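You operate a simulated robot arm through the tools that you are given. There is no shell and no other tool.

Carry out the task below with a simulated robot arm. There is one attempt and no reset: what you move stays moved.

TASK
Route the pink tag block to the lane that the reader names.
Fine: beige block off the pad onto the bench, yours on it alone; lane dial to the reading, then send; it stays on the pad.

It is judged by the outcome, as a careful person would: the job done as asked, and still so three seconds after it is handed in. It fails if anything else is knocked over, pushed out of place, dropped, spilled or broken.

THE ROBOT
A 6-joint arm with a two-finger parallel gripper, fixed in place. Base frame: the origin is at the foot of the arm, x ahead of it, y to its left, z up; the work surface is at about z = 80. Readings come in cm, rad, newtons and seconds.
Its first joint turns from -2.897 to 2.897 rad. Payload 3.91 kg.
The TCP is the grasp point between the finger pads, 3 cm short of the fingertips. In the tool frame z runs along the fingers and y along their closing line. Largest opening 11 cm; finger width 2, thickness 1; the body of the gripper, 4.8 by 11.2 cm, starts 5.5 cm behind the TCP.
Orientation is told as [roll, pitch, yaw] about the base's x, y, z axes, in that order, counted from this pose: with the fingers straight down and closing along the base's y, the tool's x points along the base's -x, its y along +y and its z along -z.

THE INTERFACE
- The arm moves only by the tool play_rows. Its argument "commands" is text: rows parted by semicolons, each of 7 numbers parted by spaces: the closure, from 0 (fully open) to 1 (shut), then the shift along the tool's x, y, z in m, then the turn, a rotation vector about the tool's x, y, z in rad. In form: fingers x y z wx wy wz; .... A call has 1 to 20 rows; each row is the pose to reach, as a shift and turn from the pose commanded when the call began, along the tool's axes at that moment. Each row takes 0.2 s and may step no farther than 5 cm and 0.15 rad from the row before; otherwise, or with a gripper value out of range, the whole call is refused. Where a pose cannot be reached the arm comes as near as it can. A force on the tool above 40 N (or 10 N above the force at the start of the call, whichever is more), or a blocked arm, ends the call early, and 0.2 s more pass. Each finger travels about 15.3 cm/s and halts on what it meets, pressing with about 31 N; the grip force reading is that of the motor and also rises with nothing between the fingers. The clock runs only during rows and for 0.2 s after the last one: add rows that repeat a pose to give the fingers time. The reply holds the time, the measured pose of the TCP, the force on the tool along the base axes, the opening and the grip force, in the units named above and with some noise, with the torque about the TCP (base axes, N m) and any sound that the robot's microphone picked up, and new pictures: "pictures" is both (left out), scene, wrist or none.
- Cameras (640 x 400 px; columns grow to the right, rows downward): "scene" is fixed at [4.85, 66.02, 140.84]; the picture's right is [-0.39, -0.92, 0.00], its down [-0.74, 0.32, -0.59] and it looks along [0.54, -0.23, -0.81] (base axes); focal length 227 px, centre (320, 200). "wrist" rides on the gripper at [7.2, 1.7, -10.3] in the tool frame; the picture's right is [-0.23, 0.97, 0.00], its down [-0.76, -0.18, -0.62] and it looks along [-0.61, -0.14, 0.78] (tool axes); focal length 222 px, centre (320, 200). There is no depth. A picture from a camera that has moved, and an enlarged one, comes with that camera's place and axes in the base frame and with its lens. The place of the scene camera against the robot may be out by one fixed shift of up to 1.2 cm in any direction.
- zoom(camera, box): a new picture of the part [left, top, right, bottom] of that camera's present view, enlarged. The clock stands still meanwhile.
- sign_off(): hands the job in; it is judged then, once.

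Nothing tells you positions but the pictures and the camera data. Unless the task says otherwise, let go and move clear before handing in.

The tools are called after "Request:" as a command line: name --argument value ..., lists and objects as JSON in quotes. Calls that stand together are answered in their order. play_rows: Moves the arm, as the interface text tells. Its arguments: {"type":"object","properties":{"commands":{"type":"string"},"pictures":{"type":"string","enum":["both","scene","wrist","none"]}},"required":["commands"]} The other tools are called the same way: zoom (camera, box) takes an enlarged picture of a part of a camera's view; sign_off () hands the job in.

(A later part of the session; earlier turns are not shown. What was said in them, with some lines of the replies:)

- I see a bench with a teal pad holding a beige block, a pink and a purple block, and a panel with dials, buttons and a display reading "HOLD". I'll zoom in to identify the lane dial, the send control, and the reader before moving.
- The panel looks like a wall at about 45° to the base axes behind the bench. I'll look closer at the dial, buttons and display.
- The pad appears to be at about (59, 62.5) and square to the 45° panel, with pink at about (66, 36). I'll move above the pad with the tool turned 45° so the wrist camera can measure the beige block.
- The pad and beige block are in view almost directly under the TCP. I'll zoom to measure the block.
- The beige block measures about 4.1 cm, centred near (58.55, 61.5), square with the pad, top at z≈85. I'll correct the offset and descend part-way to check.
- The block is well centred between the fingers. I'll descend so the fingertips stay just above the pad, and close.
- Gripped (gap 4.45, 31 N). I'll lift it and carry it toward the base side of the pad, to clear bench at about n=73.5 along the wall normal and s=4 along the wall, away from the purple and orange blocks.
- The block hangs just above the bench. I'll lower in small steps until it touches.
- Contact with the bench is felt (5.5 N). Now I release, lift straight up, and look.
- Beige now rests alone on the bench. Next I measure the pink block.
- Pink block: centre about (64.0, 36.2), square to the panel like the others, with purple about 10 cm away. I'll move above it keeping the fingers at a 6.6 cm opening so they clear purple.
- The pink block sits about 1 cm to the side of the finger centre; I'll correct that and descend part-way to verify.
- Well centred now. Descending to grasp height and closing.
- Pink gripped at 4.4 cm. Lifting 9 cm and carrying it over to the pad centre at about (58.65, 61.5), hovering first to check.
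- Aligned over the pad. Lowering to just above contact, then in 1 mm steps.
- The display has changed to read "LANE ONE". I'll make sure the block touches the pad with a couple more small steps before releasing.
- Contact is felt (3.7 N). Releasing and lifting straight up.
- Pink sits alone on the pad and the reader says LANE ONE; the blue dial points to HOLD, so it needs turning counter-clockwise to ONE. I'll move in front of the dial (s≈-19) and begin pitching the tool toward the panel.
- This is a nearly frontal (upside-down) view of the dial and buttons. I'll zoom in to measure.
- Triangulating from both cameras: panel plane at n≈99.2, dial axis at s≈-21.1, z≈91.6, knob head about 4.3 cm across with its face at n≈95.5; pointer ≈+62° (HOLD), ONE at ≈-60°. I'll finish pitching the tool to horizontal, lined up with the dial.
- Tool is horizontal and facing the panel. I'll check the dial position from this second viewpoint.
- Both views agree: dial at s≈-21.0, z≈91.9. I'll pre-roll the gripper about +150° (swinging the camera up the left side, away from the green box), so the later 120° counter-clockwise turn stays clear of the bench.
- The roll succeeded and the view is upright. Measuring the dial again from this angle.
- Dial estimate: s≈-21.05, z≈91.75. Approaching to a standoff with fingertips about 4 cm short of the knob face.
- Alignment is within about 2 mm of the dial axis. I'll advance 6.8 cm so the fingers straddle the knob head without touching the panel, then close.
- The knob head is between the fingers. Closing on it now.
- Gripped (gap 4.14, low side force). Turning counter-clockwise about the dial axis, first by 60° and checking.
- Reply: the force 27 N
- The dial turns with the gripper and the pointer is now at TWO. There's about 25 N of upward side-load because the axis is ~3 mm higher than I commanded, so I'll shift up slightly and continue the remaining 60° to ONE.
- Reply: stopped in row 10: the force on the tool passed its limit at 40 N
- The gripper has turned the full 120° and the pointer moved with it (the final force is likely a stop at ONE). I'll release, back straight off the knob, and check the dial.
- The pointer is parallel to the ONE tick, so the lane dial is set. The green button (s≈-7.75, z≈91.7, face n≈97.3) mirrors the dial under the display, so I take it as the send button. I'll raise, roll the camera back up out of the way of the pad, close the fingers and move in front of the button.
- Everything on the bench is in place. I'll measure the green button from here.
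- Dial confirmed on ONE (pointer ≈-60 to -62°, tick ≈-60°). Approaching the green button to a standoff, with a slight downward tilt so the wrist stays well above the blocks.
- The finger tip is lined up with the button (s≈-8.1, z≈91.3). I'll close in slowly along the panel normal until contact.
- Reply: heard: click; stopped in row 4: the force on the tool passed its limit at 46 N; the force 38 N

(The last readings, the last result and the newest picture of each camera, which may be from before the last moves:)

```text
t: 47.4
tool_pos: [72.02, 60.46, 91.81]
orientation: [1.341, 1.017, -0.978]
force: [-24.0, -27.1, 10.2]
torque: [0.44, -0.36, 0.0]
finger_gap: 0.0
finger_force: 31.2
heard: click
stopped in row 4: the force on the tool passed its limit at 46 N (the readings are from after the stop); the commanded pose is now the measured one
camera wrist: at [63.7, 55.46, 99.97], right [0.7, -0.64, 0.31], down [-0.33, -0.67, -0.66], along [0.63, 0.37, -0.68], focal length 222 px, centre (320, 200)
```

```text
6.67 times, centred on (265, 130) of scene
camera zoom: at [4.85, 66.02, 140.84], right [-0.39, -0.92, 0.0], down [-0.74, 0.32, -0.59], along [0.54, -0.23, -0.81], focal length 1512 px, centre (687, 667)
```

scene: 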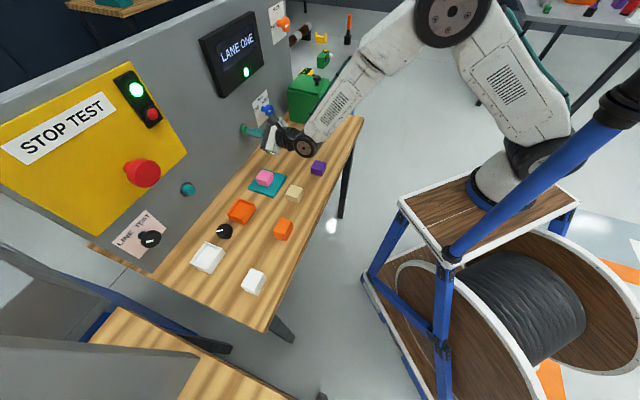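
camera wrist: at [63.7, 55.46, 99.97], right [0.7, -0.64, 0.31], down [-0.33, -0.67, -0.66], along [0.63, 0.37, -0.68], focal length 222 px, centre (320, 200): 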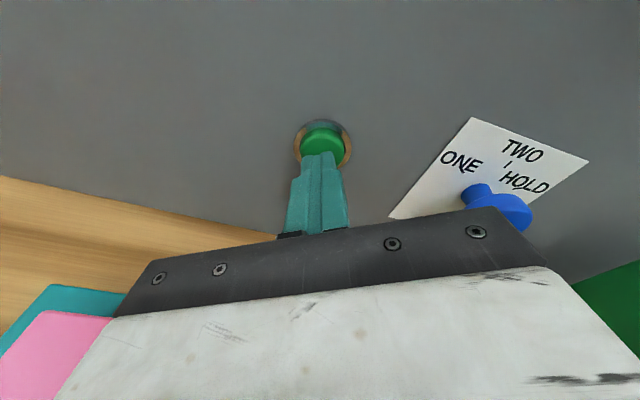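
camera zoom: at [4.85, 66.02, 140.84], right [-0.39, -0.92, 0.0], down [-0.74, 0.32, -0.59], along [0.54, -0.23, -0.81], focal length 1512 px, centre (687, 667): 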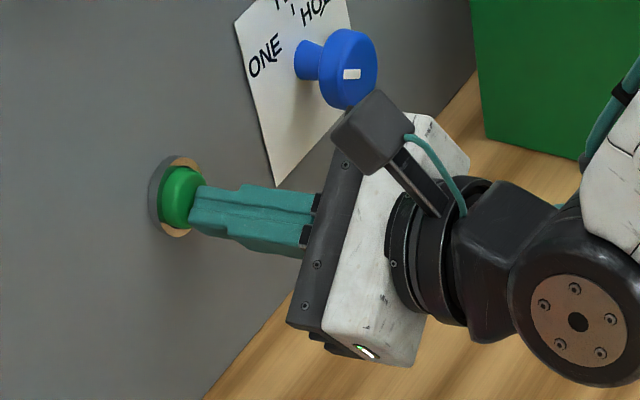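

A click was heard, and the lamp under the display lit up: send was registered. I'll back straight off and check the outcome.

Request:
zoom --camera "scene" --box '[195, 10, 275, 100]'

Request:
play_rows --commands "1 -0.0021 -0.0012 -0.0199 0 0 0; 1 -0.0051 -0.0031 -0.0496 0 0 0; 1 -0.0092 -0.0056 -0.0894 0 0 0; 1 -0.0113 -0.0068 -0.1092 0 0 0; 1 -0.0113 -0.0068 -0.1092 0 0 0"

Request:
zoom --camera "scene" --box '[195, 10, 275, 100]'

Request:
zoom --camera "scene" --box '[180, 100, 380, 225]'

```text
4.44 times, centred on (235, 55) of scene
camera zoom: at [4.85, 66.02, 140.84], right [-0.39, -0.92, 0.0], down [-0.74, 0.32, -0.59], along [0.54, -0.23, -0.81], focal length 1008 px, centre (698, 844)
```

zoom: 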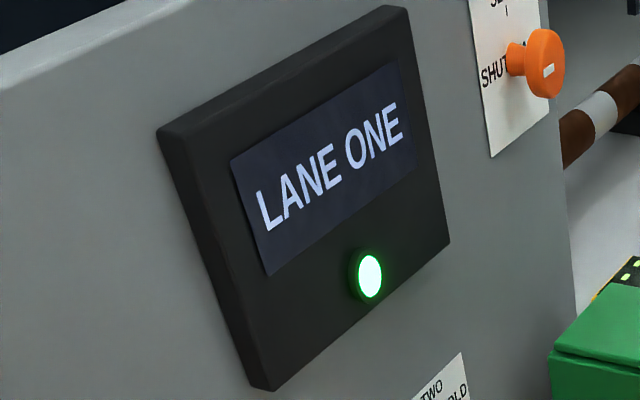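

```text
t: 48.6
tool_pos: [64.4, 52.97, 91.75]
orientation: [1.338, 1.019, -0.981]
force: [-0.6, 0.2, 0.9]
torque: [-0.02, 0.02, -0.01]
finger_gap: 0.0
finger_force: 31.0
camera wrist: at [56.28, 47.82, 99.82], right [0.7, -0.64, 0.31], down [-0.33, -0.67, -0.66], along [0.63, 0.36, -0.68], focal length 222 px, centre (320, 200)
```

scene: 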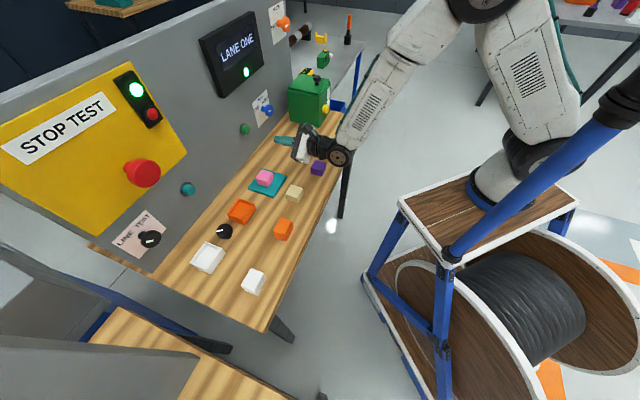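
wrist: 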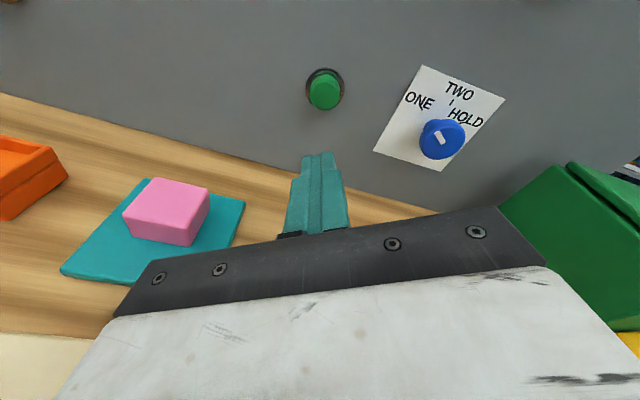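

```text
4.44 times, centred on (235, 55) of scene
camera zoom: at [4.85, 66.02, 140.84], right [-0.39, -0.92, 0.0], down [-0.74, 0.32, -0.59], along [0.54, -0.23, -0.81], focal length 1008 px, centre (698, 844)
```

zoom: 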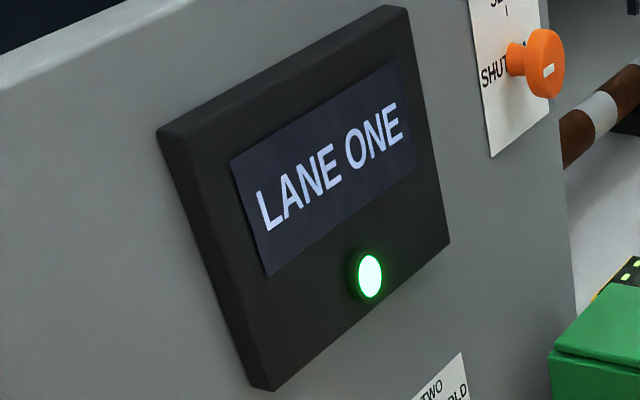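

```text
3.20 times, centred on (280, 162) of scene
camera zoom: at [4.85, 66.02, 140.84], right [-0.39, -0.92, 0.0], down [-0.74, 0.32, -0.59], along [0.54, -0.23, -0.81], focal length 726 px, centre (448, 320)
```

zoom: 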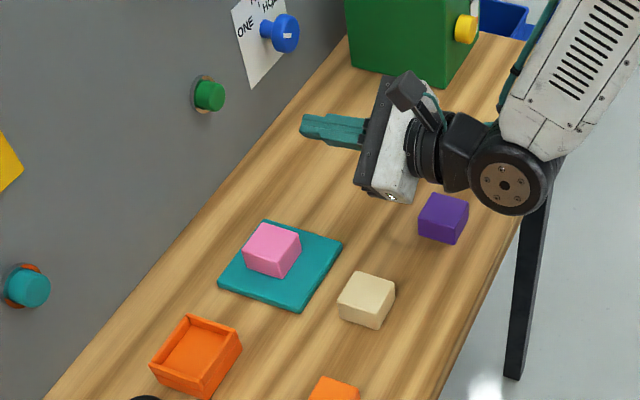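

The lamp stays lit, the reader still says LANE ONE, pink is alone on the pad, and beige is on the bench. I'll lift the arm clear and do one last check.

Request:
play_rows --commands "1 0.034 0.0205 -0.005 0 0 0; 1 0.068 0.041 -0.0096 0 0 0; 1 0.068 0.041 -0.0096 0 0 0; 1 0.068 0.041 -0.0096 0 0 0; 1 0.068 0.041 -0.0096 0 0 0; 1 0.068 0.041 -0.0096 0 0 0"

Request:
zoom --camera "scene" --box '[190, 20, 310, 130]'

Request:
zoom --camera "wrist" --box '[100, 60, 500, 260]'

```text
t: 50.0
tool_pos: [64.28, 52.99, 99.37]
orientation: [1.339, 1.017, -0.979]
force: [-0.6, 0.2, -0.2]
torque: [0.03, 0.02, -0.02]
finger_gap: 0.0
finger_force: 30.9
camera wrist: at [56.15, 47.82, 107.64], right [0.7, -0.64, 0.31], down [-0.33, -0.67, -0.66], along [0.63, 0.36, -0.68], focal length 222 px, centre (320, 200)
```

scene: 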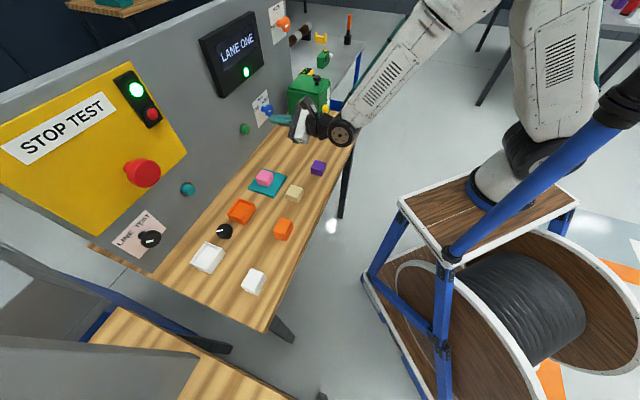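
wrist: 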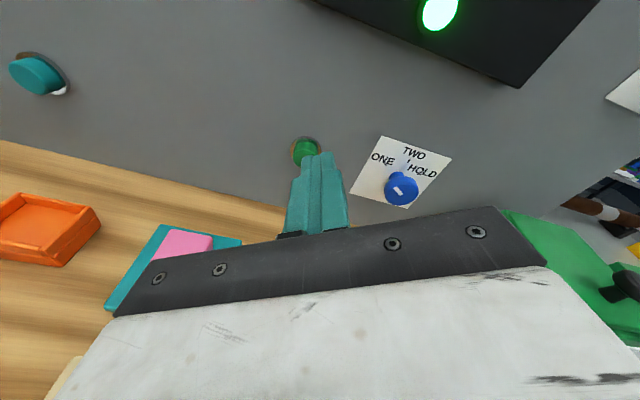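

```text
3.64 times, centred on (250, 75) of scene
camera zoom: at [4.85, 66.02, 140.84], right [-0.39, -0.92, 0.0], down [-0.74, 0.32, -0.59], along [0.54, -0.23, -0.81], focal length 825 px, centre (574, 654)
```

zoom: 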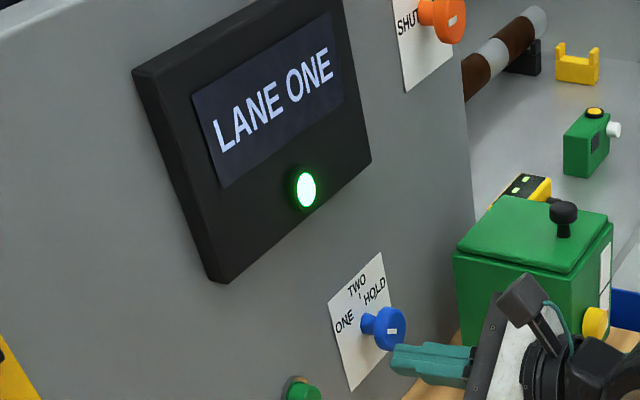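

```text
1.60 times, centred on (300, 160) of wrist
camera zoom: at [56.15, 47.82, 107.64], right [0.7, -0.64, 0.31], down [-0.33, -0.67, -0.66], along [0.63, 0.36, -0.68], focal length 355 px, centre (352, 264)
```

zoom: 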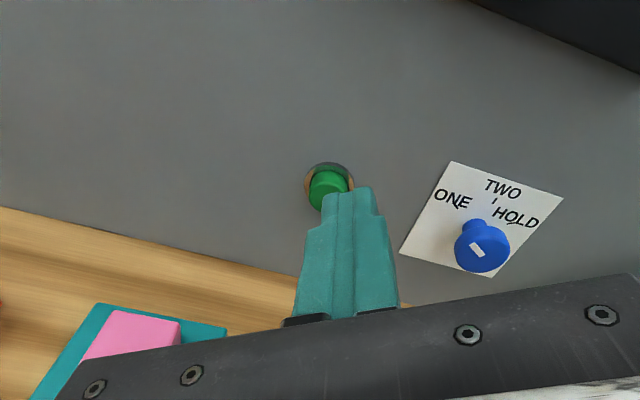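

The reader shows LANE ONE with its lamp lit and the dial is on ONE. Pink is alone on the pad, beige rests on the bench, nothing else has moved and the arm is clear. I'm handing the job in.

Request:
sign_off

```text
The job is handed in.
```

The pink block is routed to lane one, and the job is handed in. The last pictures I took, just before handing in, showed this:

- **Blocks:** the beige block is on the bench in front of the pad, and the pink block is alone on the pad and has stayed there.
- **Reader and dial:** the reader changed from HOLD to LANE ONE when the pink block touched the pad. I turned the blue lane dial from HOLD to ONE.
- **Send:** I pressed the green button beside the dial, heard a click, and the lamp under the display lit and stayed lit. The button has no label. I took it as the send button because it sits beside the lane dial under the display.

Two moves ended early on the force limit. One came at the end of the dial turn, probably against the dial's stop at ONE, and the other came on the button press. Nothing else on the bench or panel appeared to be moved, and the arm is clear.
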